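You operate a simulated robot arm through the tools that you are given. There is no shell and no other tool.

You are at the controls of a simulated robot arm. One attempt, no reset.

Task
Lift the yellow egg cup out, let the suds drain and rinse the sink.
Fine: cup into the dish rack, stopper on the steel counter; swing the spout to the middle; tap off. Set down upright: what you pick out.

It is judged by the outcome, as a careful person would: the job done as asked, and still so three seconds after it is handed in. It fails if anything else is knocked over, pushed out of place, dropped, spilled or broken. Lids that push on must go on centred and level and be pressed home; caps that screw on are set level and turned clockwise until they are tight.

Robot
A 6-joint arm with a two-finger gripper, fixed in place. Base frame: the origin is on the floor under the middle of its stand, x ahead of it, y to its left, z up. Readings come in cm, degrees, newtons and seconds.
It reaches about 141.7 cm from its shoulder. Its first joint turns from -166.0 to 166.0 degrees. Payload 3.43 kg.
The TCP is the grasp point between the finger pads, 2 cm short of the fingertips. In the tool frame z runs along the fingers and y along their closing line. The gripper opens to 19 cm; its body begins 24.8 cm behind the TCP.
Orientation is that of the tool frame in the base frame, as [roll, pitch, yaw] about the fixed x, y, z axes, in that order (R = Rz(yaw) Ry(pitch) Rx(roll)). With the fingers straight down and closing along the base's y, the tool's x points along the base's -x, its y along +y and its z along -z.

Tools
- The arm moves only by the tool drive_tool. Its argument "steps" is a list of rows, each an object of numbers (a shift or turn left out is 0, a gripper value left out holds the last): "wx", "wy", "wz": the turn, a rotation vector about the tool's x, y, z in degrees; "dx", "dy", "dz": the shift along the tool's x, y, z in cm; "hand": the opening, from 0 (shut) to 1 (fully open). In form: [{"wx": .., "wy": .., "wz": .., "dx": .., "dy": .., "dz": .., "hand": ..}, ...]. A call has 1 to 20 rows; each row shifts and turns the commanded pose from where the row before left it, along the tool's axes as they then stand. Rows are played at 5 a second. More than 5 cm and 8.6 degrees between two rows, or a gripper value outside its range, and nothing of the call is played. Where a pose cannot be reached the arm comes as near as it can. A force on the tool above 50 N (or 10 N above the force at the start of the call, whichever is more), or a blocked arm, ends the call early, and 0.2 s more pass. The fingers move at their own pace (about 15.3 cm/s each) and stop on an object; they squeeze with about 32 N. The grip force told is the motor's: it shows also when the fingers shut on nothing. Time passes only in rows, and 0.2 s behind the last, so rows that do not move let the fingers close. It gives the time, the measured TCP pose, the force on the tool (base axes), the opening and the grip force at its end, in the units of the frame above (readings bear some noise), with the torque about the TCP (base axes, N m) and any sound that the robot's microphone picked up.
- Cameras (640 x 400 px; columns grow to the right, rows downward): "scene" is fixed at [39.76, 65.07, 166.41]; the picture's right is [0.91, -0.42, 0.00], its down [-0.37, -0.79, -0.48] and it looks along [0.20, 0.44, -0.88] (base axes); focal length 214 px, centre (320, 200). "wrist" rides on the gripper at [7, -0.8, -28.8] in the tool frame; the picture's right is [0.12, 0.99, 0.00], its down [-0.96, 0.12, -0.25] and it looks along [-0.24, 0.03, 0.97] (tool axes); focal length 261 px, centre (320, 200). There is no depth. A picture from a camera that has moved, and an enlarged one, comes with that camera's place and axes in the base frame and with its lens.
- snapshot(camera): a new picture of that camera. No time passes.
- lift_body(by): moves the trunk up (or, below 0, down) by that many cm; the arm rides with it, the base frame stays. It gives what a move gives, with no picture.
- close_up(camera, box): a new picture of the part [left, top, right, bottom] of that camera's present view, enlarged. No time passes.
- close_job(): hands the job in; it is judged then, once.

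Nothing tells you positions but the pictures and the camera data. Unless the task says otherwise, let go and move clear before handing in.

The tools are called after "Emit:" as a command line: name --argument value ..., lists and objects as JSON in quotes. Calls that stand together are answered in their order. drive_tool: Moves the arm, as the interface text tells. Its arguments: {"type":"object","properties":{"steps":{"type":"array","items":{"type":"object","properties":{"wx":{"type":"number"},"wy":{"type":"number"},"wz":{"type":"number"},"dx":{"type":"number"},"dy":{"type":"number"},"dz":{"type":"number"},"hand":{"type":"number"}}}}},"required":["steps"]} The other tools are called the same way: lift_body (by) moves the trunk up or down; snapshot (camera) takes a picture; close_up (camera, box) takes an enlarged picture of a part of a camera's view; close_job () hands the job in.

At the start:

```text
time_s: 0.0
position: [65.93, -16.26, 133.54]
orientation: [180.0, 0.1, 179.9]
wrist_force: [-0.3, -0.8, 0.1]
moment: [0.01, 0.0, 0.01]
grip_width: 18.99
gripper_force: 0.0
trunk travel left (down, up): [-35.0, 9.0]
```

scene: 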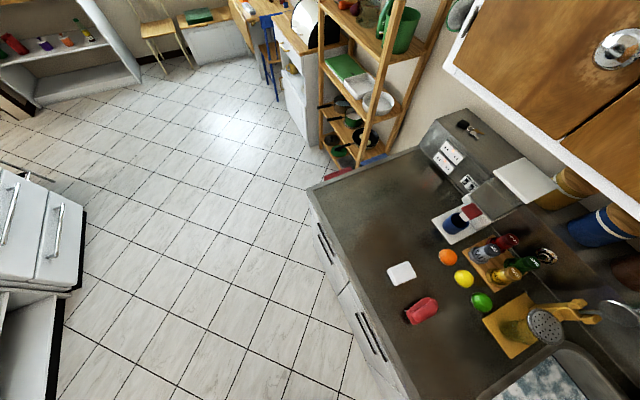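
wrist: 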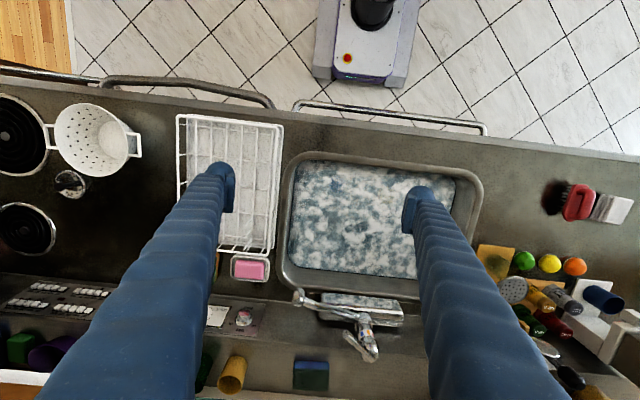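

I see a sink full of suds below the gripper, with a dish rack to its left in the wrist picture and a tap behind it. I'll look closer before moving.

Emit:
close_up --camera "wrist" --box '[270, 140, 490, 300]'

Emit:
close_up --camera "wrist" --box '[160, 240, 420, 400]'

Emit:
close_up --camera "scene" --box '[400, 240, 640, 400]'

```text
2.50 times, centred on (380, 220) of wrist
camera zoom: at [59.04, -17.05, 162.18], right [-0.12, 0.99, 0.0], down [0.96, 0.12, 0.25], along [0.24, 0.03, -0.97], focal length 652 px, centre (170, 150)
```

zoom: 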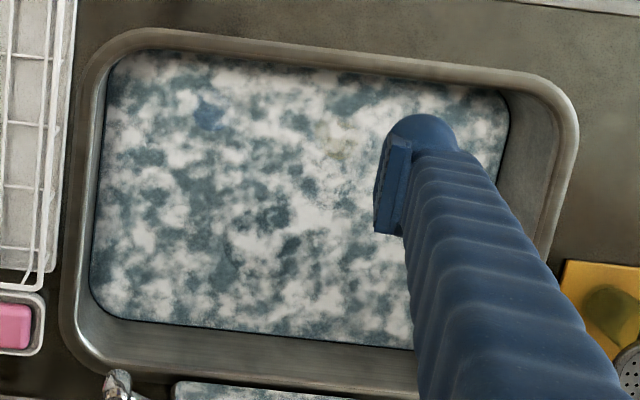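

```text
2.46 times, centred on (290, 320) of wrist
camera zoom: at [59.04, -17.05, 162.18], right [-0.12, 0.99, 0.0], down [0.96, 0.12, 0.25], along [0.24, 0.03, -0.97], focal length 642 px, centre (394, -95)
```

zoom: 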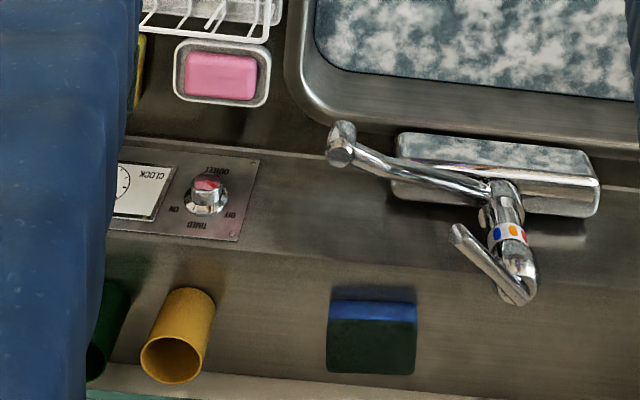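

```text
2.50 times, centred on (520, 320) of scene
camera zoom: at [39.76, 65.07, 166.41], right [0.91, -0.42, 0.0], down [-0.37, -0.79, -0.48], along [0.2, 0.44, -0.88], focal length 536 px, centre (-180, -100)
```

zoom: 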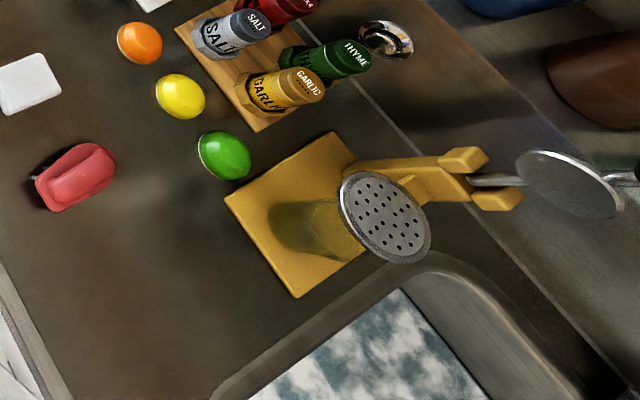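

The suds hide a faint yellowish patch and a bluish patch, and the tap's spout points to the left of the sink (toward -y). I'll move the open gripper in over the middle of the sink, still well above it, for a better look.

Emit:
drive_tool --steps '[{"dx": -0.6, "dy": 3.4, "dz": 2.0}, {"dx": -0.6, "dy": 3.4, "dz": 2.0}, {"dx": -0.6, "dy": 3.4, "dz": 2.0}, {"dx": -0.6, "dy": 3.4, "dz": 2.0}, {"dx": -0.6, "dy": 3.4, "dz": 2.0}, {"dx": -0.6, "dy": 3.4, "dz": 2.0}, {"dx": -0.6, "dy": 3.4, "dz": 2.0}]'

Emit:
snapshot --camera "wrist"

Emit:
snapshot --camera "scene"

```text
time_s: 1.6
position: [70.21, 7.69, 119.57]
orientation: [-180.0, -0.1, 180.0]
wrist_force: [0.0, 0.5, 1.2]
moment: [-0.08, 0.05, -0.02]
grip_width: 18.99
gripper_force: 0.0
trunk travel left (down, up): [-35.0, 9.0]
```

```text
taken
camera wrist: at [63.31, 6.83, 148.17], right [-0.12, 0.99, 0.0], down [0.96, 0.12, 0.25], along [0.24, 0.03, -0.97], focal length 261 px, centre (320, 200)
```

wrist: 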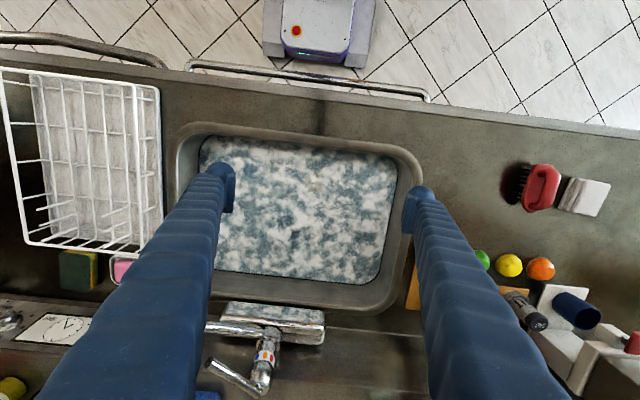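

```text
taken
```

scene: 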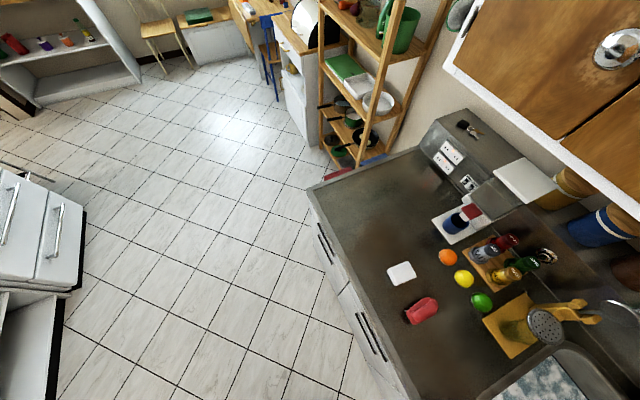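

The suds cover the whole basin from here, so I'll enlarge the water surface, the tap and the rack.

Emit:
close_up --camera "wrist" --box '[190, 130, 410, 290]'

Emit:
close_up --camera "wrist" --box '[190, 280, 350, 400]'

Emit:
close_up --camera "wrist" --box '[0, 50, 200, 290]'

Emit:
close_up --camera "wrist" --box '[400, 150, 640, 400]'

```text
2.50 times, centred on (300, 210) of wrist
camera zoom: at [63.31, 6.83, 148.17], right [-0.12, 0.99, 0.0], down [0.96, 0.12, 0.25], along [0.24, 0.03, -0.97], focal length 652 px, centre (370, 175)
```

zoom: 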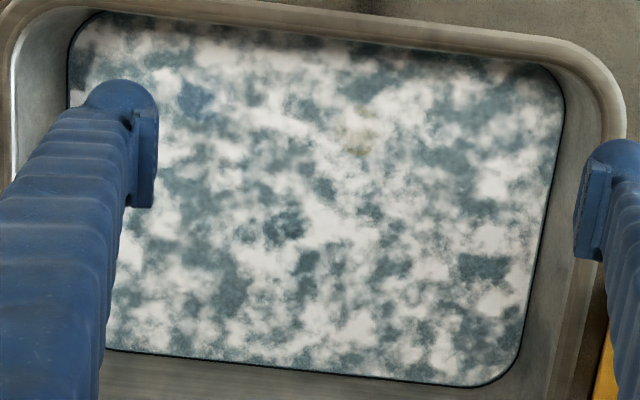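

```text
3.33 times, centred on (270, 340) of wrist
camera zoom: at [63.31, 6.83, 148.17], right [-0.12, 0.99, 0.0], down [0.96, 0.12, 0.25], along [0.24, 0.03, -0.97], focal length 869 px, centre (487, -267)
```

zoom: 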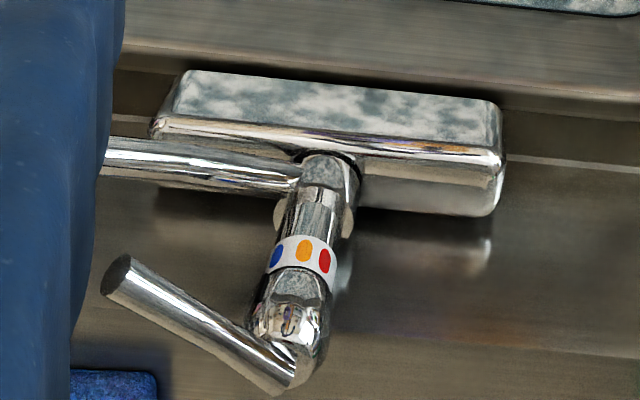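

```text
1.67 times, centred on (100, 170) of wrist
camera zoom: at [63.31, 6.83, 148.17], right [-0.12, 0.99, 0.0], down [0.96, 0.12, 0.25], along [0.24, 0.03, -0.97], focal length 434 px, centre (687, 250)
```

zoom: 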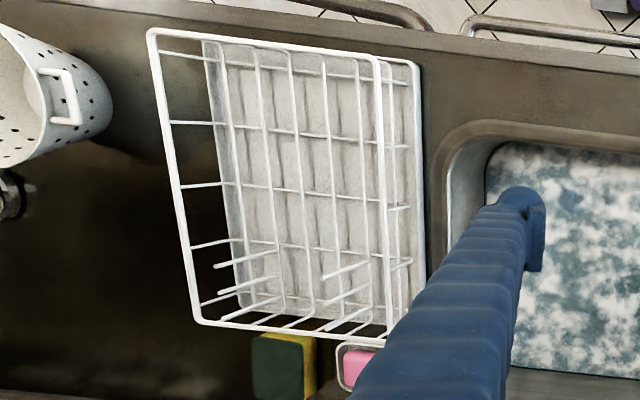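

```text
1.60 times, centred on (520, 275) of wrist
camera zoom: at [63.31, 6.83, 148.17], right [-0.12, 0.99, 0.0], down [0.96, 0.12, 0.25], along [0.24, 0.03, -0.97], focal length 417 px, centre (0, 80)
```

zoom: 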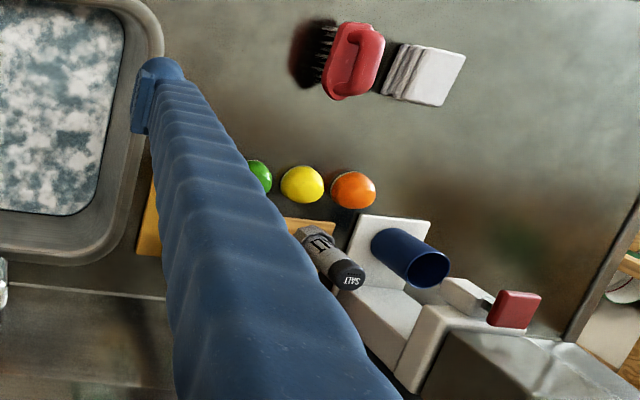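

The yellowish patch triangulates to about (76.5, 7, 79) and the bluish one to about (74, -10, 80). The water surface is near z≈79, and the counter is near 88. I'll go lower to see through the suds better.

Emit:
drive_tool --steps '[{"dx": 0.5, "dy": -1.0, "dz": 4.0}, {"dx": 0.5, "dy": -1.0, "dz": 4.0}, {"dx": 0.5, "dy": -1.0, "dz": 4.0}, {"dx": 0.5, "dy": -1.0, "dz": 4.0}, {"dx": 0, "dy": 0, "dz": 4.0}, {"dx": 0, "dy": 0, "dz": 4.0}]'

Emit:
snapshot --camera "wrist"

Emit:
close_up --camera "wrist" --box '[220, 100, 420, 225]'

Emit:
close_up --camera "wrist" --box '[220, 200, 420, 325]'

```text
time_s: 3.0
position: [68.25, 3.67, 95.55]
orientation: [-179.9, -0.1, -180.0]
wrist_force: [1.0, -0.2, 0.4]
moment: [-0.03, 0.07, 0.02]
grip_width: 18.99
gripper_force: 0.1
trunk travel left (down, up): [-35.0, 9.0]
```

```text
taken
camera wrist: at [61.35, 2.79, 124.11], right [-0.12, 0.99, 0.0], down [0.96, 0.12, 0.25], along [0.24, 0.03, -0.97], focal length 261 px, centre (320, 200)
```

wrist: 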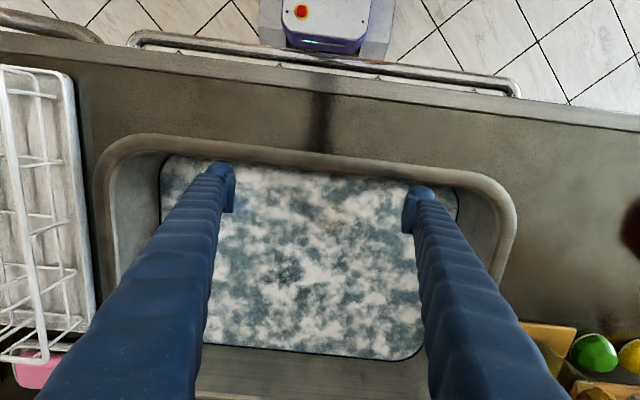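

```text
3.20 times, centred on (320, 162) of wrist
camera zoom: at [61.35, 2.79, 124.11], right [-0.12, 0.99, 0.0], down [0.96, 0.12, 0.25], along [0.24, 0.03, -0.97], focal length 834 px, centre (320, 320)
```

zoom: 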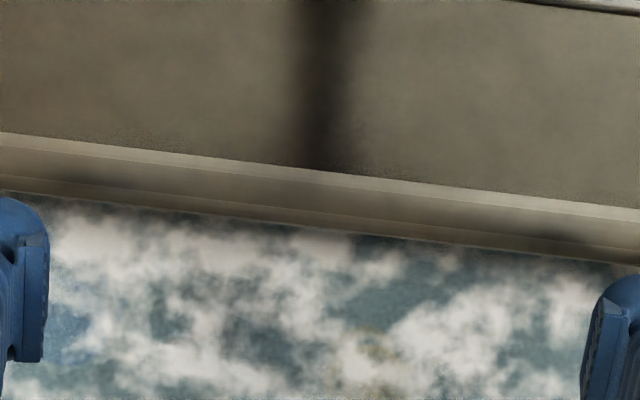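

```text
3.20 times, centred on (320, 262) of wrist
camera zoom: at [61.35, 2.79, 124.11], right [-0.12, 0.99, 0.0], down [0.96, 0.12, 0.25], along [0.24, 0.03, -0.97], focal length 834 px, centre (320, 0)
```

zoom: 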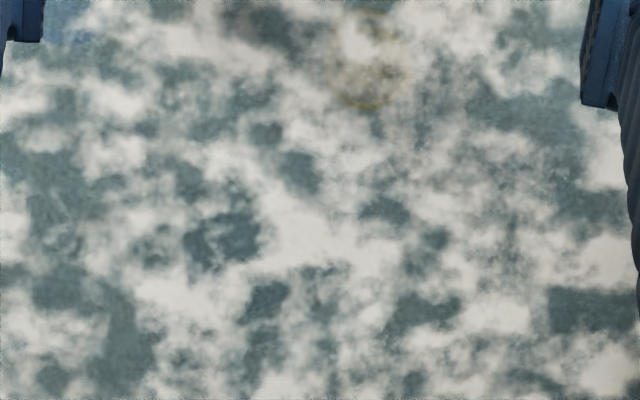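

A yellow ring about 5 cm across shows through the suds, which is probably the cup's rim. I'll zoom in on it and on the blue patch.

Emit:
close_up --camera "wrist" --box '[305, 185, 369, 225]'

Emit:
close_up --camera "wrist" --box '[220, 180, 284, 220]'

Emit:
close_up --camera "wrist" --box '[240, 240, 320, 290]'

```text
10.00 times, centred on (337, 205) of wrist
camera zoom: at [61.35, 2.79, 124.11], right [-0.12, 0.99, 0.0], down [0.96, 0.12, 0.25], along [0.24, 0.03, -0.97], focal length 2606 px, centre (150, 150)
```

zoom: 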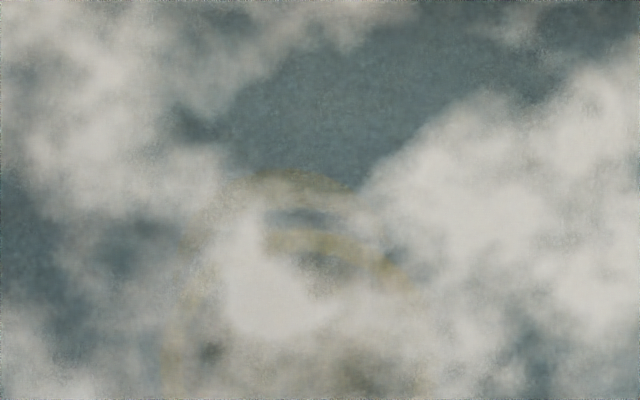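

```text
10.00 times, centred on (252, 200) of wrist
camera zoom: at [61.35, 2.79, 124.11], right [-0.12, 0.99, 0.0], down [0.96, 0.12, 0.25], along [0.24, 0.03, -0.97], focal length 2606 px, centre (1000, 200)
```

zoom: 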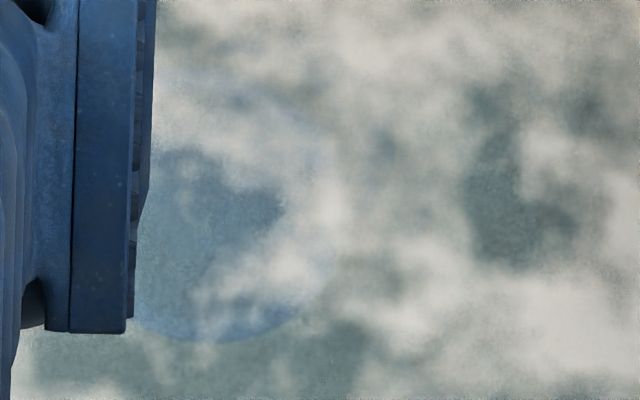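

```text
8.00 times, centred on (280, 265) of wrist
camera zoom: at [61.35, 2.79, 124.11], right [-0.12, 0.99, 0.0], down [0.96, 0.12, 0.25], along [0.24, 0.03, -0.97], focal length 2085 px, centre (640, -320)
```

zoom: 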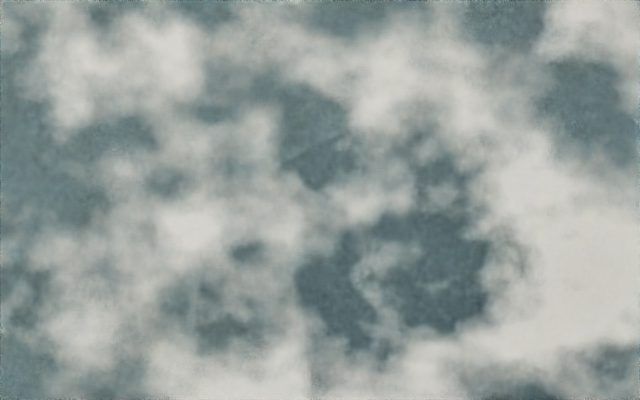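

Emit:
close_up --camera "wrist" --box '[310, 195, 374, 235]'

Emit:
close_up --camera "wrist" --box '[350, 260, 430, 310]'

Emit:
close_up --camera "wrist" --box '[240, 190, 320, 240]'

Emit:
close_up --camera "wrist" --box '[280, 290, 360, 340]'

```text
10.00 times, centred on (342, 215) of wrist
camera zoom: at [61.35, 2.79, 124.11], right [-0.12, 0.99, 0.0], down [0.96, 0.12, 0.25], along [0.24, 0.03, -0.97], focal length 2606 px, centre (100, 50)
```

zoom: 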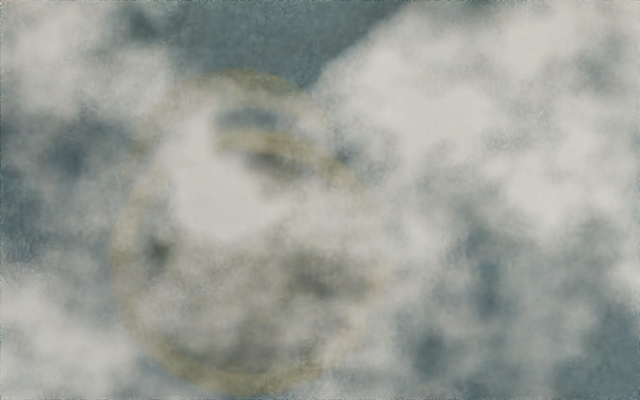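

```text
8.00 times, centred on (390, 285) of wrist
camera zoom: at [61.35, 2.79, 124.11], right [-0.12, 0.99, 0.0], down [0.96, 0.12, 0.25], along [0.24, 0.03, -0.97], focal length 2085 px, centre (-240, -480)
```

zoom: 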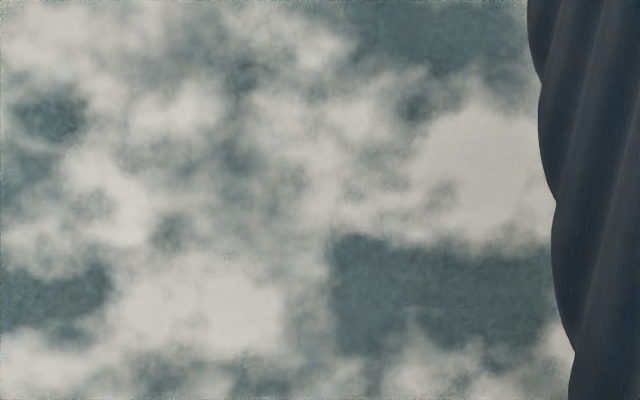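

```text
8.00 times, centred on (280, 215) of wrist
camera zoom: at [61.35, 2.79, 124.11], right [-0.12, 0.99, 0.0], down [0.96, 0.12, 0.25], along [0.24, 0.03, -0.97], focal length 2085 px, centre (640, 80)
```

zoom: 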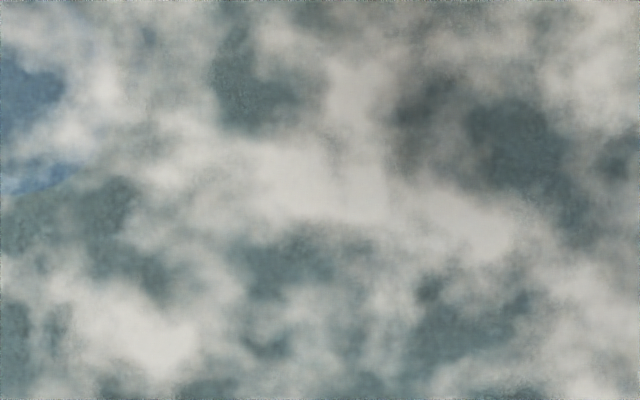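

```text
8.00 times, centred on (320, 315) of wrist
camera zoom: at [61.35, 2.79, 124.11], right [-0.12, 0.99, 0.0], down [0.96, 0.12, 0.25], along [0.24, 0.03, -0.97], focal length 2085 px, centre (320, -720)
```

zoom: 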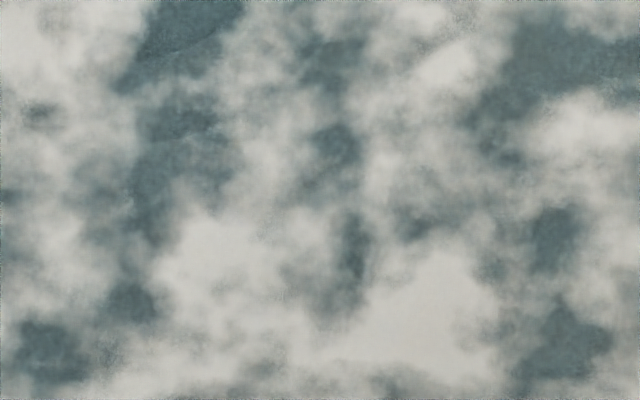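

The suds are partly see-through. The yellow cup looks upright at about (76.4, 7.4) with its rim just under the surface, and a separate blue round thing stands near (75, -10). I'll move over the back of the basin to look for the stopper.

Emit:
drive_tool --steps '[{"dx": -3.5, "dy": -0.2}, {"dx": -3.5, "dy": -0.2}, {"dx": -3.5, "dy": -0.2}, {"dx": -3.5, "dy": -0.2}]'

Emit:
snapshot --camera "wrist"

Emit:
close_up --camera "wrist" --box '[220, 100, 420, 225]'

Emit:
close_up --camera "wrist" --box '[220, 200, 420, 325]'

```text
time_s: 4.0
position: [82.22, 2.81, 95.53]
orientation: [180.0, -0.2, -180.0]
wrist_force: [0.1, -0.5, -0.6]
moment: [-0.01, 0.02, 0.01]
grip_width: 19.0
gripper_force: 0.0
trunk travel left (down, up): [-35.0, 9.0]
```

```text
taken
camera wrist: at [75.34, 1.97, 124.23], right [-0.12, 0.99, 0.0], down [0.96, 0.11, 0.25], along [0.24, 0.03, -0.97], focal length 261 px, centre (320, 200)
```

wrist: 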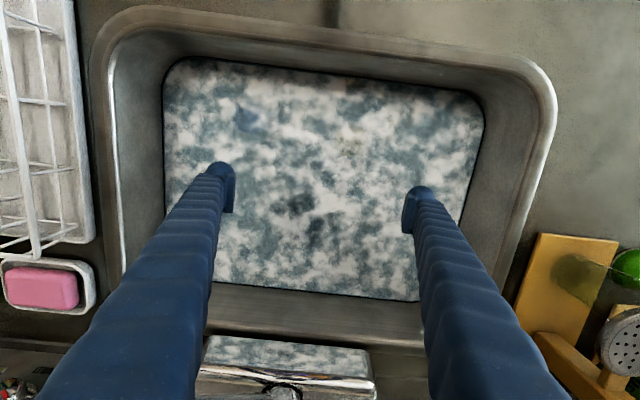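

```text
3.20 times, centred on (320, 162) of wrist
camera zoom: at [75.34, 1.97, 124.23], right [-0.12, 0.99, 0.0], down [0.96, 0.11, 0.25], along [0.24, 0.03, -0.97], focal length 834 px, centre (320, 320)
```

zoom: 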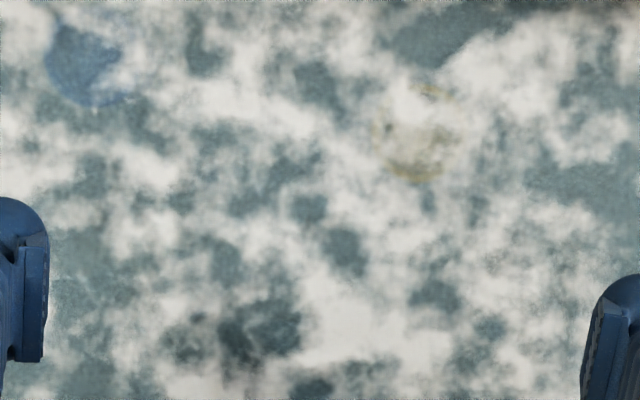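

```text
3.20 times, centred on (320, 262) of wrist
camera zoom: at [75.34, 1.97, 124.23], right [-0.12, 0.99, 0.0], down [0.96, 0.11, 0.25], along [0.24, 0.03, -0.97], focal length 834 px, centre (320, 0)
```

zoom: 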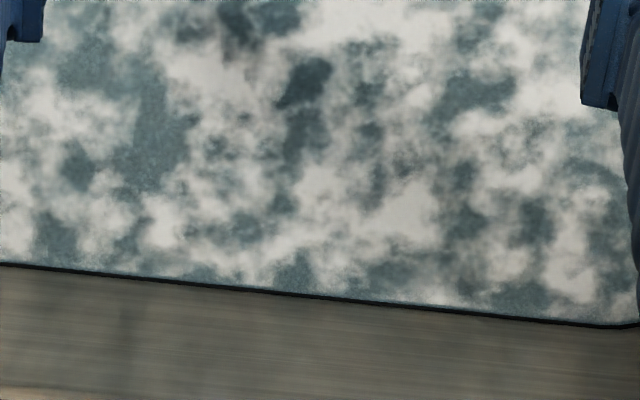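

Emit:
close_up --camera "wrist" --box '[265, 180, 345, 230]'

Emit:
close_up --camera "wrist" --box '[275, 205, 355, 255]'

Emit:
close_up --camera "wrist" --box '[320, 115, 384, 155]'

Emit:
close_up --camera "wrist" --box '[220, 90, 284, 130]'

```text
8.00 times, centred on (305, 205) of wrist
camera zoom: at [75.34, 1.97, 124.23], right [-0.12, 0.99, 0.0], down [0.96, 0.11, 0.25], along [0.24, 0.03, -0.97], focal length 2085 px, centre (440, 160)
```

zoom: 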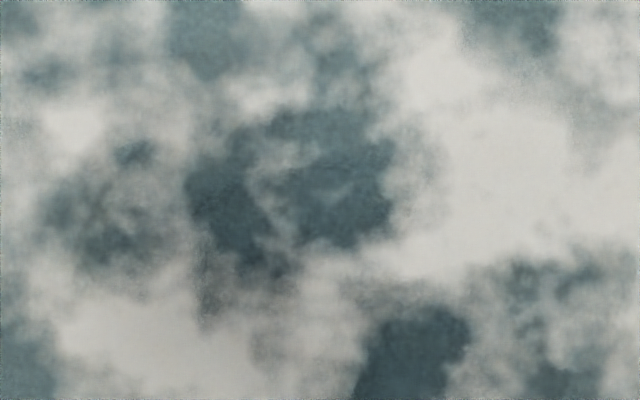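

```text
8.00 times, centred on (315, 230) of wrist
camera zoom: at [75.34, 1.97, 124.23], right [-0.12, 0.99, 0.0], down [0.96, 0.11, 0.25], along [0.24, 0.03, -0.97], focal length 2085 px, centre (360, -40)
```

zoom: 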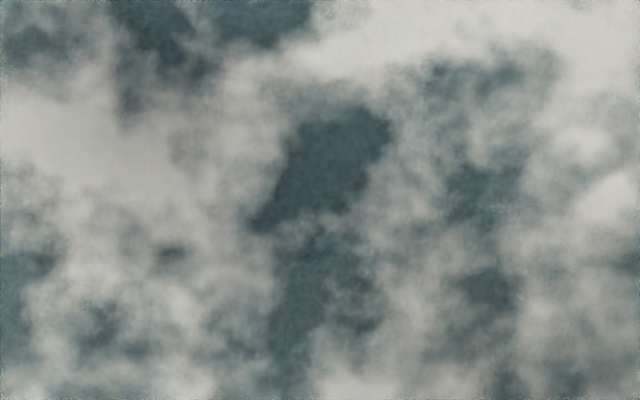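

```text
10.00 times, centred on (352, 135) of wrist
camera zoom: at [75.34, 1.97, 124.23], right [-0.12, 0.99, 0.0], down [0.96, 0.11, 0.25], along [0.24, 0.03, -0.97], focal length 2606 px, centre (0, 850)
```

zoom: 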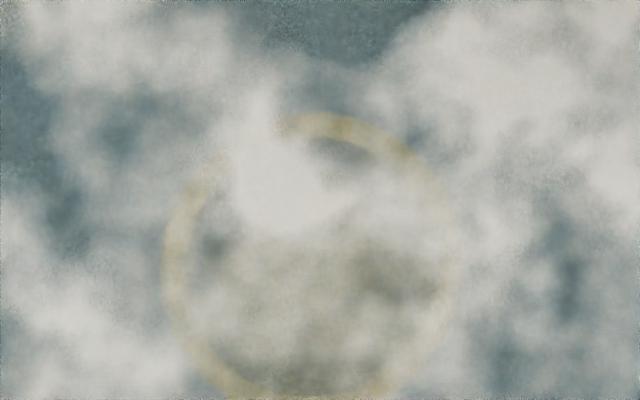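

```text
10.00 times, centred on (252, 110) of wrist
camera zoom: at [75.34, 1.97, 124.23], right [-0.12, 0.99, 0.0], down [0.96, 0.11, 0.25], along [0.24, 0.03, -0.97], focal length 2606 px, centre (1000, 1100)
```

zoom: 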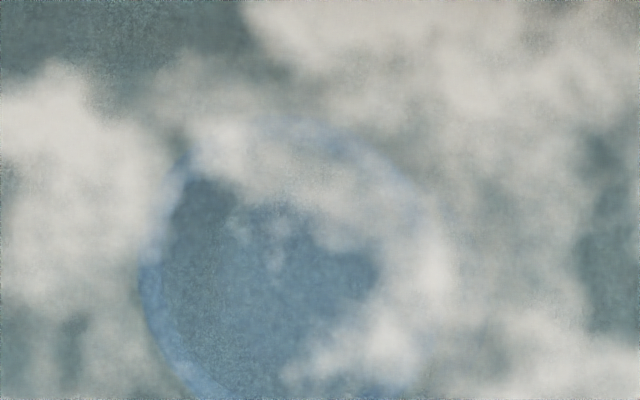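

The cup rim triangulates to about (75.8, 7.2, 80), and a dark round patch at about (91, 0.7, 72) is probably the stopper. Before touching anything I'll raise the hand and look over the dish rack.

Emit:
drive_tool --steps '[{"dz": -5}, {"dz": -5}, {"dz": -5}, {"dz": -5}, {"dz": -2, "dy": -4, "dx": 1.5}, {"dy": -4.7, "dx": 1.5}, {"dy": -4.7, "dx": 1.5}, {"dy": -4.7, "dx": 1.5}, {"dy": -4.7, "dx": 1.5}, {"dy": -4.7, "dx": 1.5}, {"dy": -4.7, "dx": 1.5}, {"dy": -4.7, "dx": 1.5}]'

Emit:
snapshot --camera "wrist"

Emit:
close_up --camera "wrist" --box '[220, 80, 420, 300]'

```text
time_s: 6.6
position: [70.0, -34.16, 117.54]
orientation: [-180.0, -0.2, -180.0]
wrist_force: [-0.4, -1.0, 0.3]
moment: [0.08, -0.06, -0.02]
grip_width: 18.98
gripper_force: 0.0
trunk travel left (down, up): [-35.0, 9.0]
```

```text
taken
camera wrist: at [63.08, -35.03, 146.1], right [-0.12, 0.99, 0.0], down [0.96, 0.11, 0.25], along [0.24, 0.03, -0.97], focal length 261 px, centre (320, 200)
```

wrist: 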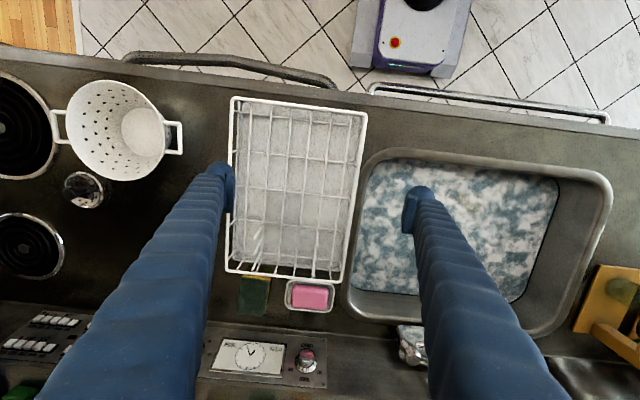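

```text
1.82 times, centred on (320, 190) of wrist
camera zoom: at [63.08, -35.03, 146.1], right [-0.12, 0.99, 0.0], down [0.96, 0.11, 0.25], along [0.24, 0.03, -0.97], focal length 474 px, centre (320, 218)
```

zoom: 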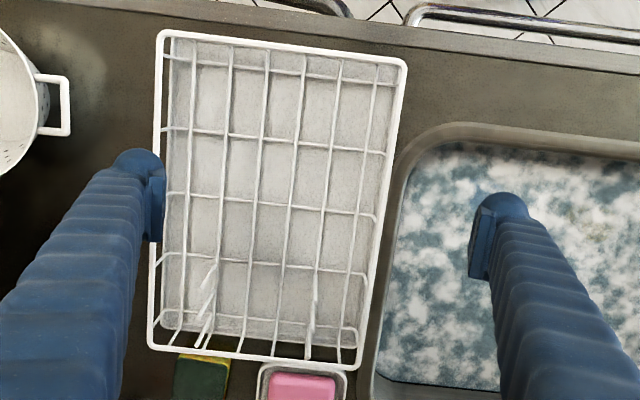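

The dish rack spans roughly x 59–92, y -51 to -27 with its rim near z=98. I'll look closer at its wire floor to choose a spot for the cup.

Emit:
drive_tool --steps '[{"dz": 4, "dy": -1.5, "dx": -0.5}, {"dz": 4, "dy": -1.5, "dx": -0.5}, {"dz": 4, "dy": -1.5, "dx": -0.5}]'

Emit:
snapshot --camera "wrist"

Emit:
close_up --camera "wrist" --box '[230, 100, 410, 212]'

Emit:
close_up --camera "wrist" --box '[230, 200, 410, 312]'

```text
time_s: 7.4
position: [71.75, -38.62, 105.58]
orientation: [180.0, 0.0, -180.0]
wrist_force: [0.6, 0.2, 0.3]
moment: [-0.04, 0.09, 0.01]
grip_width: 19.0
gripper_force: 0.0
trunk travel left (down, up): [-35.0, 9.0]
```

```text
taken
camera wrist: at [64.76, -39.37, 134.19], right [-0.12, 0.99, 0.0], down [0.96, 0.12, 0.25], along [0.24, 0.03, -0.97], focal length 261 px, centre (320, 200)
```

wrist: 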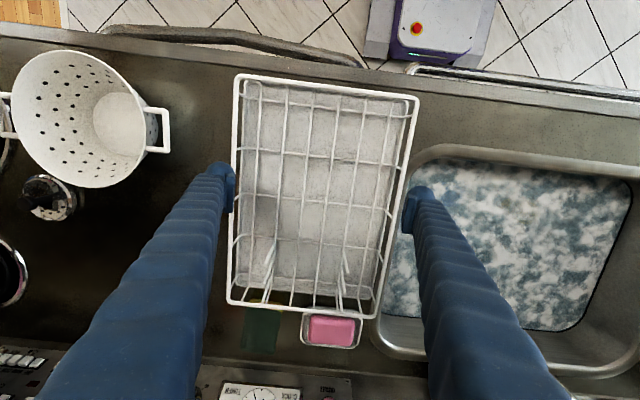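

```text
3.56 times, centred on (320, 156) of wrist
camera zoom: at [64.76, -39.37, 134.19], right [-0.12, 0.99, 0.0], down [0.96, 0.12, 0.25], along [0.24, 0.03, -0.97], focal length 927 px, centre (320, 356)
```

zoom: 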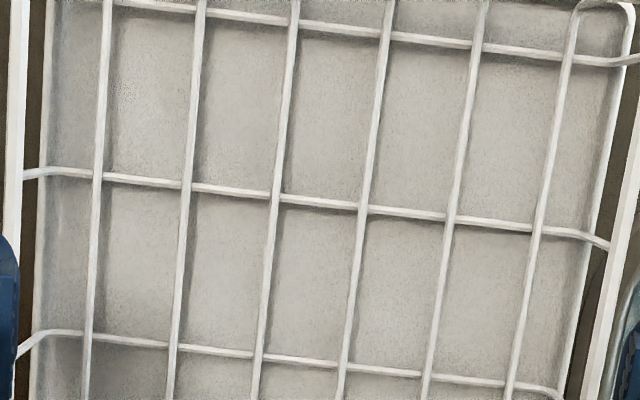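

```text
3.56 times, centred on (320, 256) of wrist
camera zoom: at [64.76, -39.37, 134.19], right [-0.12, 0.99, 0.0], down [0.96, 0.12, 0.25], along [0.24, 0.03, -0.97], focal length 927 px, centre (320, 1)
```

zoom: 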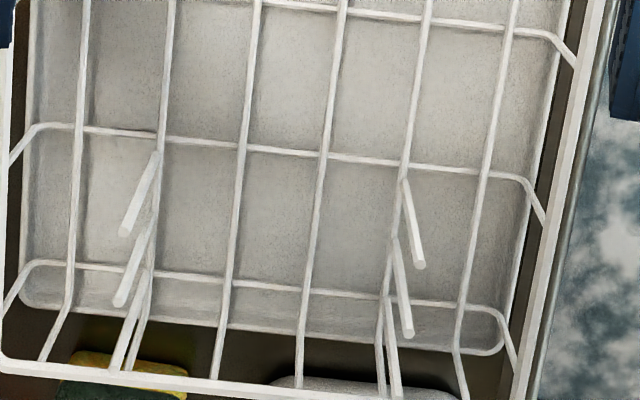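

The rack floor is a wire grid with about 4 cm between the long wires, and open spots are free of the tines. I plan to set the cup near (68, -39) over a cross wire. Now I'll go back to the sink above the yellow cup and narrow the opening to about 10 cm.

Emit:
drive_tool --steps '[{"dz": -3, "dy": 2}, {"dx": -0.4, "dy": 4.6}, {"dx": -0.4, "dy": 4.6}, {"dx": -0.4, "dy": 4.6}, {"dx": -0.4, "dy": 4.6}, {"dx": -0.4, "dy": 4.6}, {"dx": -0.4, "dy": 4.6}, {"dx": -0.4, "dy": 4.6}, {"dx": -0.4, "dy": 4.6}, {"dx": -0.4, "dy": 4.6}, {"dx": -0.4, "dy": 2.5}, {"dz": 4, "hand": 0.53}, {"dz": 4}, {"dz": 4}]'

Emit:
snapshot --camera "wrist"

Emit:
close_up --camera "wrist" --box '[270, 130, 370, 210]'

```text
time_s: 10.4
position: [75.77, 7.3, 96.45]
orientation: [-180.0, -0.1, -180.0]
wrist_force: [1.1, 0.8, -0.2]
moment: [-0.02, 0.04, -0.01]
grip_width: 10.07
gripper_force: 0.1
trunk travel left (down, up): [-35.0, 9.0]
```

```text
taken
camera wrist: at [68.86, 6.43, 125.05], right [-0.12, 0.99, 0.0], down [0.96, 0.11, 0.25], along [0.24, 0.03, -0.97], focal length 261 px, centre (320, 200)
```

wrist: 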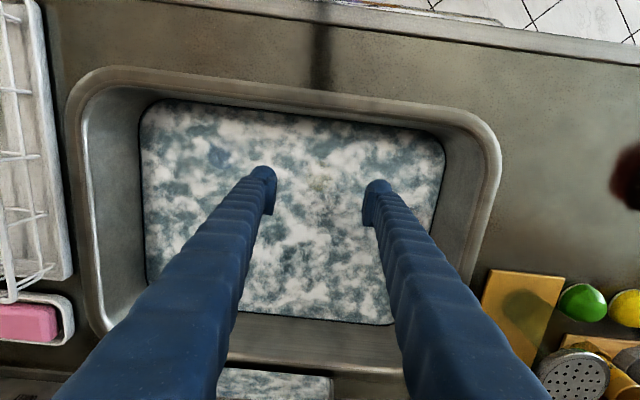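

```text
5.00 times, centred on (320, 170) of wrist
camera zoom: at [68.86, 6.43, 125.05], right [-0.12, 0.99, 0.0], down [0.96, 0.11, 0.25], along [0.24, 0.03, -0.97], focal length 1303 px, centre (320, 350)
```

zoom: 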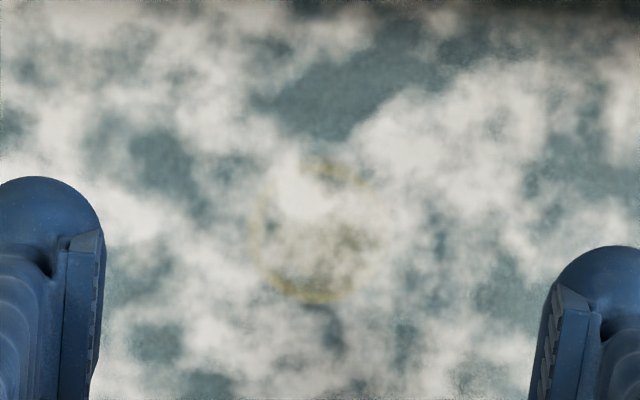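

The ring's centre still projects to (75.8, 7.2), directly under the gripper. I'll lower the open fingers around it in small steps.

Emit:
drive_tool --steps '[{"dz": 4}, {"dz": 4}, {"dz": 4}, {"dz": 2}, {"dz": 1.5}, {"dz": 1.3}, {"dz": 1.2}]'

Emit:
snapshot --camera "wrist"

Emit:
close_up --camera "wrist" --box '[260, 130, 380, 230]'

```text
time_s: 12.0
position: [75.63, 7.37, 78.65]
orientation: [-180.0, 0.0, -180.0]
wrist_force: [0.3, 0.6, 0.5]
moment: [0.01, 0.02, 0.0]
grip_width: 10.08
gripper_force: 0.2
trunk travel left (down, up): [-35.0, 9.0]
```

```text
taken
camera wrist: at [68.72, 6.45, 107.14], right [-0.12, 0.99, 0.0], down [0.96, 0.12, 0.25], along [0.25, 0.03, -0.97], focal length 261 px, centre (320, 200)
```

wrist: 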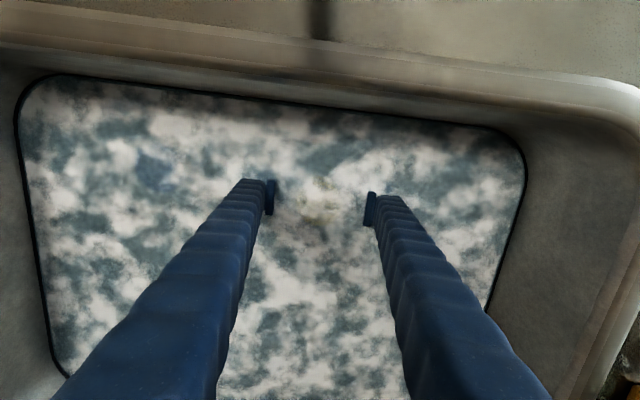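

```text
4.00 times, centred on (320, 180) of wrist
camera zoom: at [68.72, 6.45, 107.14], right [-0.12, 0.99, 0.0], down [0.96, 0.12, 0.25], along [0.25, 0.03, -0.97], focal length 1043 px, centre (320, 280)
```

zoom: 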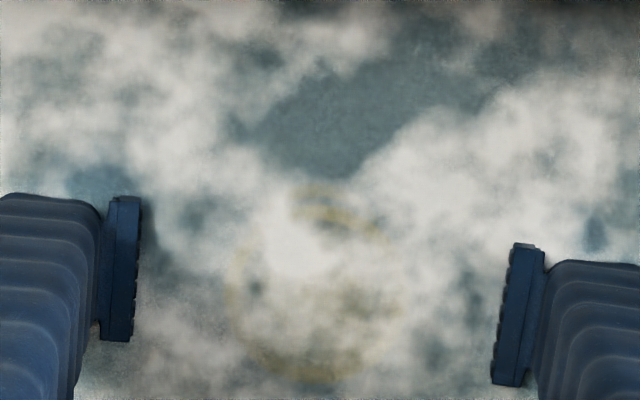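

The fingertips are just under the suds on either side of the cup with no contact. I'll go down a touch more and close on the bowl.

Emit:
drive_tool --steps '[{"dz": 0.5}, {"hand": 0.4}, {"hand": 0.32}, {"hand": 0.26}, {"hand": 0.2}, {"hand": 0.15}, {"hand": 0.15}]'

Emit:
close_up --camera "wrist" --box '[260, 130, 380, 230]'

```text
time_s: 13.6
position: [75.78, 7.3, 78.0]
orientation: [180.0, -0.1, 180.0]
wrist_force: [0.2, -0.2, -0.3]
moment: [0.0, 0.02, -0.01]
grip_width: 4.72
gripper_force: 32.0
trunk travel left (down, up): [-35.0, 9.0]
```

```text
4.00 times, centred on (320, 180) of wrist
camera zoom: at [68.72, 6.43, 106.68], right [-0.12, 0.99, 0.0], down [0.96, 0.12, 0.25], along [0.24, 0.03, -0.97], focal length 1043 px, centre (320, 280)
```

zoom: 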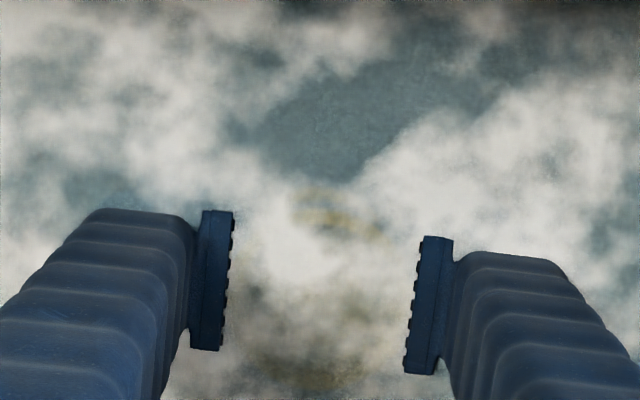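

The grip stopped at 4.7 cm with force, which fits the cup's diameter. I'll lift it slowly straight up.

Emit:
drive_tool --steps '[{"dz": -1}, {"dz": -1.5}, {"dz": -2}, {"dz": -2.5}, {"dz": -3}, {"dz": -3}, {"dz": -3}, {"dz": -3}, {"dz": -3}, {"dz": -3}]'

Emit:
snapshot --camera "wrist"

Emit:
close_up --camera "wrist" --box '[260, 150, 380, 250]'

Emit:
close_up --camera "scene" --box '[440, 250, 640, 400]'

```text
time_s: 15.8
position: [75.6, 7.22, 103.19]
orientation: [-180.0, 0.0, -179.9]
wrist_force: [-0.6, -0.1, 0.3]
moment: [-0.01, -0.05, -0.01]
grip_width: 2.85
gripper_force: 0.0
trunk travel left (down, up): [-35.0, 9.0]
```

```text
taken
camera wrist: at [68.75, 6.47, 131.83], right [-0.12, 0.99, 0.0], down [0.96, 0.12, 0.25], along [0.25, 0.03, -0.97], focal length 261 px, centre (320, 200)
```

wrist: 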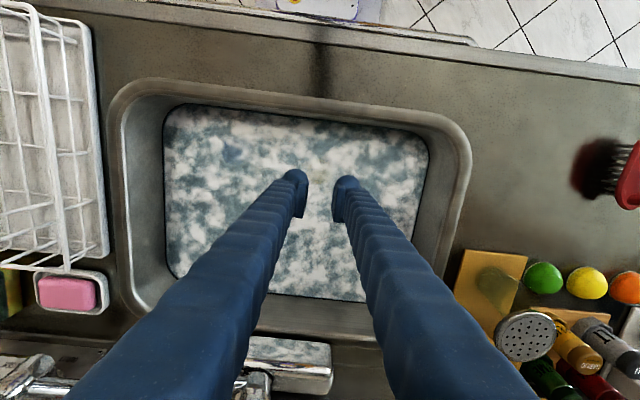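

```text
4.00 times, centred on (320, 200) of wrist
camera zoom: at [68.75, 6.47, 131.83], right [-0.12, 0.99, 0.0], down [0.96, 0.12, 0.25], along [0.25, 0.03, -0.97], focal length 1043 px, centre (320, 200)
```

zoom: 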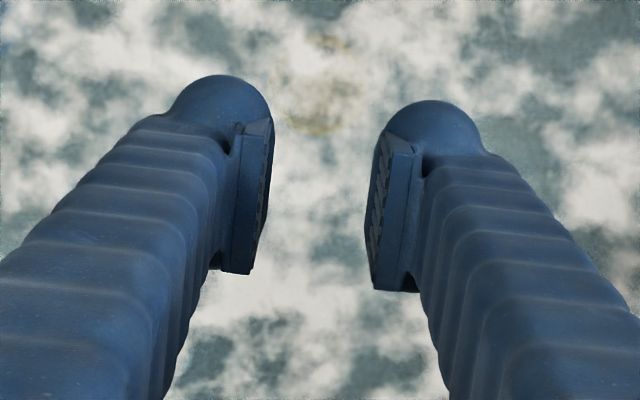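

```text
2.67 times, centred on (540, 325) of scene
camera zoom: at [39.76, 65.07, 166.41], right [0.91, -0.42, 0.0], down [-0.37, -0.79, -0.48], along [0.2, 0.44, -0.88], focal length 572 px, centre (-267, -133)
```

zoom: 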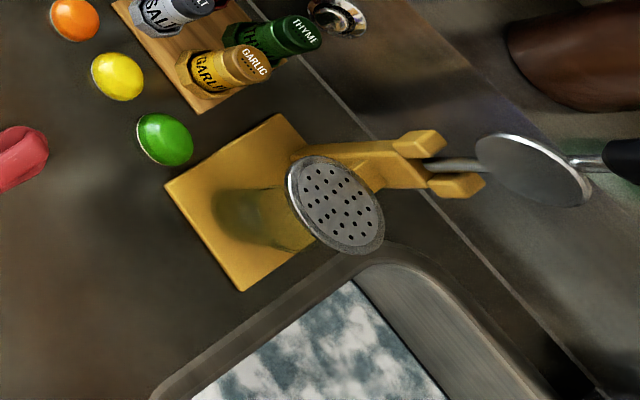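

The cup slipped out of the pads and is still in the sink. The grip was probably too high or too near the rim. I'll open up and check that it still stands where it was.

Emit:
drive_tool --steps '[{"hand": 0.53, "dx": 1.5}, {"dx": 1.5, "dz": 2}, {"dz": 3}, {"dz": 3}]'

Emit:
close_up --camera "wrist" --box '[290, 170, 370, 220]'

Emit:
snapshot --camera "wrist"

```text
time_s: 16.8
position: [72.74, 7.37, 95.07]
orientation: [-179.9, 0.0, 180.0]
wrist_force: [-0.2, 0.6, 0.3]
moment: [-0.02, 0.04, 0.0]
grip_width: 10.07
gripper_force: 0.0
trunk travel left (down, up): [-35.0, 9.0]
```

```text
8.00 times, centred on (330, 195) of wrist
camera zoom: at [65.89, 6.52, 123.65], right [-0.12, 0.99, 0.0], down [0.96, 0.12, 0.25], along [0.24, 0.03, -0.97], focal length 2085 px, centre (240, 240)
```

zoom: 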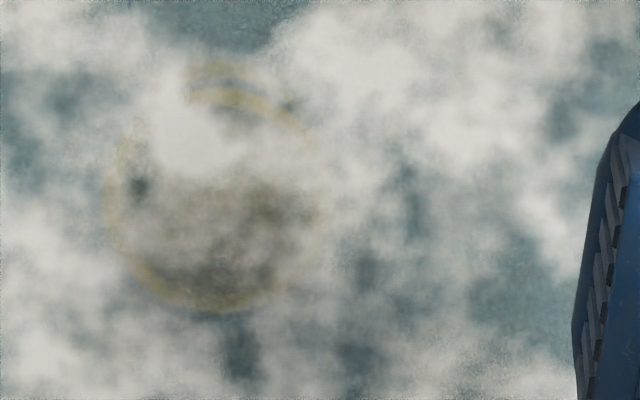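

```text
taken
camera wrist: at [65.89, 6.52, 123.65], right [-0.12, 0.99, 0.0], down [0.96, 0.12, 0.25], along [0.24, 0.03, -0.97], focal length 261 px, centre (320, 200)
```

wrist: 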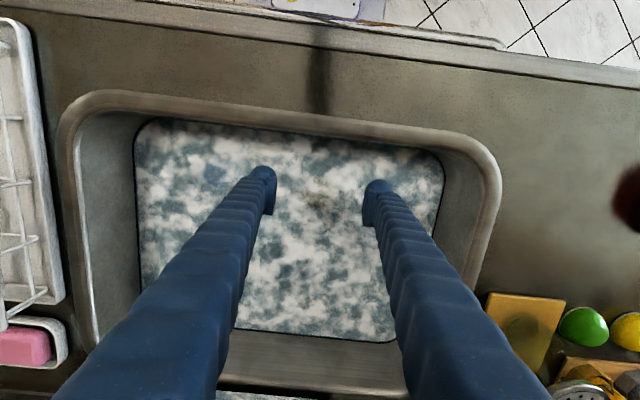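

The cup still stands upright at (75.75, 7.2) with its rim near z≈80. I'll regrip it deeper, then lift in small checked steps.

Emit:
drive_tool --steps '[{"dx": -1.5, "dy": -0.1, "dz": 2}, {"dx": -1.5, "dz": 2}, {"dz": 4}, {"dz": 3}, {"dz": 2.5}, {"dz": 2}, {"dz": 1}, {"dz": 1}, {"dz": 0.6}, {"dz": 0.5}]'

Emit:
close_up --camera "wrist" --box '[260, 130, 380, 230]'

```text
time_s: 19.0
position: [75.61, 7.16, 76.45]
orientation: [180.0, -0.1, 179.9]
wrist_force: [0.2, -0.1, -0.2]
moment: [0.0, 0.01, 0.0]
grip_width: 10.08
gripper_force: 0.0
trunk travel left (down, up): [-35.0, 9.0]
```

```text
4.00 times, centred on (320, 180) of wrist
camera zoom: at [68.78, 6.34, 105.1], right [-0.12, 0.99, 0.0], down [0.96, 0.12, 0.25], along [0.24, 0.03, -0.97], focal length 1043 px, centre (320, 280)
```

zoom: 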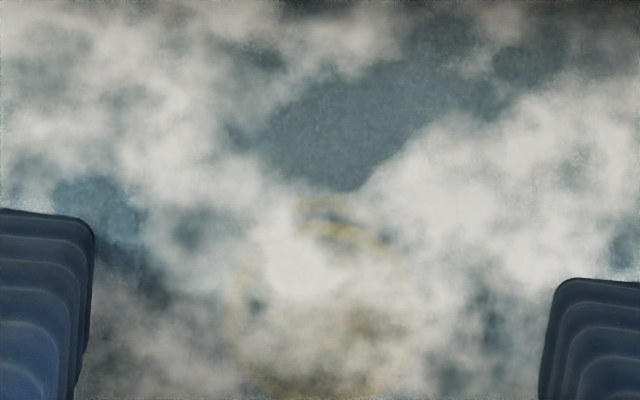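

Emit:
drive_tool --steps '[{"dz": 0.5}, {"dz": 0.5}]'

Emit:
drive_tool --steps '[{"hand": 0.4}, {"hand": 0.3}, {"hand": 0.2}, {"hand": 0.1}, {"hand": 0.0}, {"hand": 0.0}, {"hand": 0.0}]'

```text
time_s: 19.6
position: [75.71, 7.24, 76.24]
orientation: [180.0, 0.1, -180.0]
wrist_force: [-12.6, 0.2, 28.0]
moment: [-0.28, 0.34, -0.12]
grip_width: 10.05
gripper_force: 0.0
trunk travel left (down, up): [-35.0, 9.0]
stopped in row 2: the force on the tool passed its limit at 56 N (the readings are from after the stop); the commanded pose is now the measured one
```

```text
time_s: 20.3
position: [76.1, 6.87, 76.46]
orientation: [-179.9, 0.5, 179.8]
wrist_force: [-5.7, -5.8, 23.8]
moment: [-0.23, 0.38, 0.16]
grip_width: 4.65
gripper_force: 7.8
trunk travel left (down, up): [-35.0, 9.0]
stopped in row 3: the force on the tool passed its limit at 106 N (the readings are from after the stop); the commanded pose is now the measured one
```

The fingertips touched the sink floor at TCP z≈76.2, which puts the floor at about z=74.2, and the cup is now between the pads. I'll ease up off the floor and finish closing.

Emit:
drive_tool --steps '[{"dz": -0.3}, {"dz": -0.3}, {"hand": 0.0}]'

Emit:
close_up --camera "wrist" --box '[260, 130, 380, 230]'

```text
time_s: 21.1
position: [76.24, 7.06, 76.78]
orientation: [179.9, 0.3, 179.9]
wrist_force: [0.9, -0.2, -1.4]
moment: [-0.01, 0.0, -0.02]
grip_width: 4.63
gripper_force: 31.7
trunk travel left (down, up): [-35.0, 9.0]
```

```text
4.00 times, centred on (320, 180) of wrist
camera zoom: at [69.09, 6.16, 105.28], right [-0.12, 0.99, 0.0], down [0.96, 0.11, 0.25], along [0.25, 0.03, -0.97], focal length 1043 px, centre (320, 280)
```

zoom: 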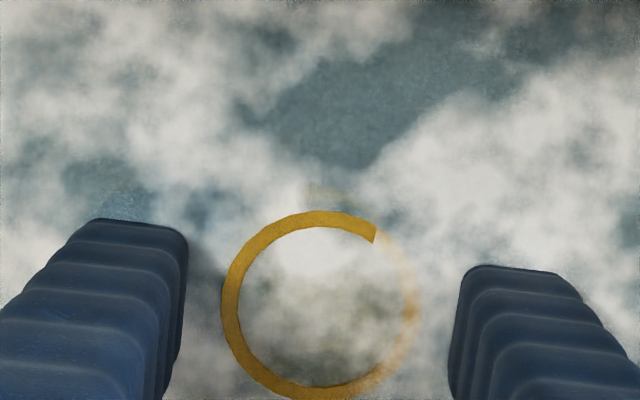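

Part of the yellow rim has come above the suds, so the cup is gripped and slightly raised. I'll lift slowly and keep checking.

Emit:
drive_tool --steps '[{"dz": -0.3}, {"dz": -0.3}, {"dz": -0.4}]'

Emit:
close_up --camera "wrist" --box '[260, 130, 380, 230]'

```text
time_s: 21.9
position: [76.19, 7.04, 77.86]
orientation: [-180.0, 0.3, -179.9]
wrist_force: [0.4, 0.4, -0.9]
moment: [-0.01, 0.0, 0.03]
grip_width: 4.6
gripper_force: 31.6
trunk travel left (down, up): [-35.0, 9.0]
```

```text
4.00 times, centred on (320, 180) of wrist
camera zoom: at [69.1, 6.12, 106.37], right [-0.12, 0.99, 0.0], down [0.96, 0.11, 0.25], along [0.25, 0.03, -0.97], focal length 1043 px, centre (320, 280)
```

zoom: 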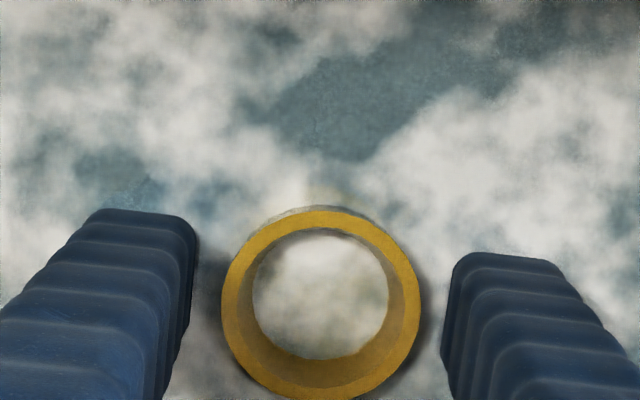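

The cup is coming up level with the gripper. I'll keep lifting gently.

Emit:
drive_tool --steps '[{"dz": -0.5}, {"dz": -0.5}, {"dz": -0.5}, {"dz": -0.5}]'

Emit:
close_up --camera "wrist" --box '[260, 130, 380, 230]'

```text
time_s: 22.9
position: [76.24, 7.01, 79.93]
orientation: [179.9, 0.3, 180.0]
wrist_force: [-0.6, 0.0, -1.0]
moment: [-0.01, -0.04, 0.01]
grip_width: 4.58
gripper_force: 31.4
trunk travel left (down, up): [-35.0, 9.0]
```

```text
4.00 times, centred on (320, 180) of wrist
camera zoom: at [69.06, 6.13, 108.4], right [-0.12, 0.99, 0.0], down [0.96, 0.11, 0.25], along [0.25, 0.03, -0.97], focal length 1043 px, centre (320, 280)
```

zoom: 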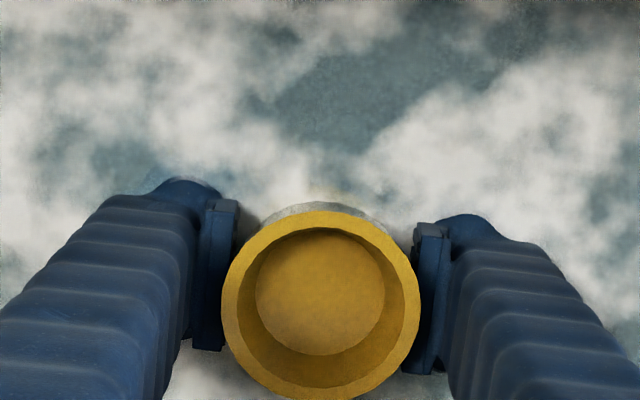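

The cup interior is now in view and it is held upright. I'll continue up and watch for slip.

Emit:
drive_tool --steps '[{"dz": -1}, {"dz": -1}, {"dz": -1}, {"dz": -1}, {"dz": -1}, {"dz": -1}]'

Emit:
close_up --camera "wrist" --box '[260, 130, 380, 230]'

```text
time_s: 24.3
position: [76.14, 6.86, 85.83]
orientation: [-180.0, 0.5, 179.8]
wrist_force: [0.4, 0.0, 0.4]
moment: [0.0, 0.04, 0.01]
grip_width: 4.58
gripper_force: 32.0
trunk travel left (down, up): [-35.0, 9.0]
```

```text
4.00 times, centred on (320, 180) of wrist
camera zoom: at [69.03, 6.15, 114.39], right [-0.12, 0.99, 0.0], down [0.96, 0.11, 0.25], along [0.25, 0.03, -0.97], focal length 1043 px, centre (320, 280)
```

zoom: 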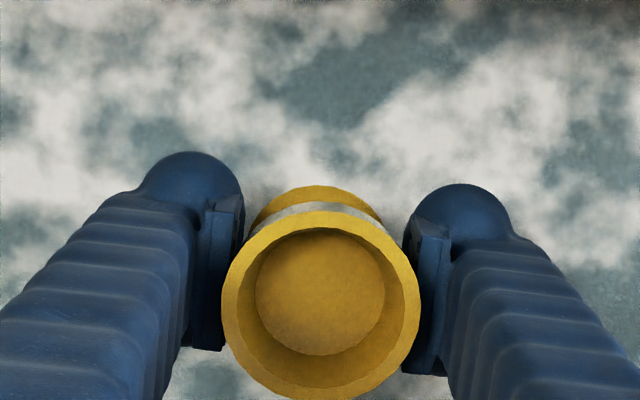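

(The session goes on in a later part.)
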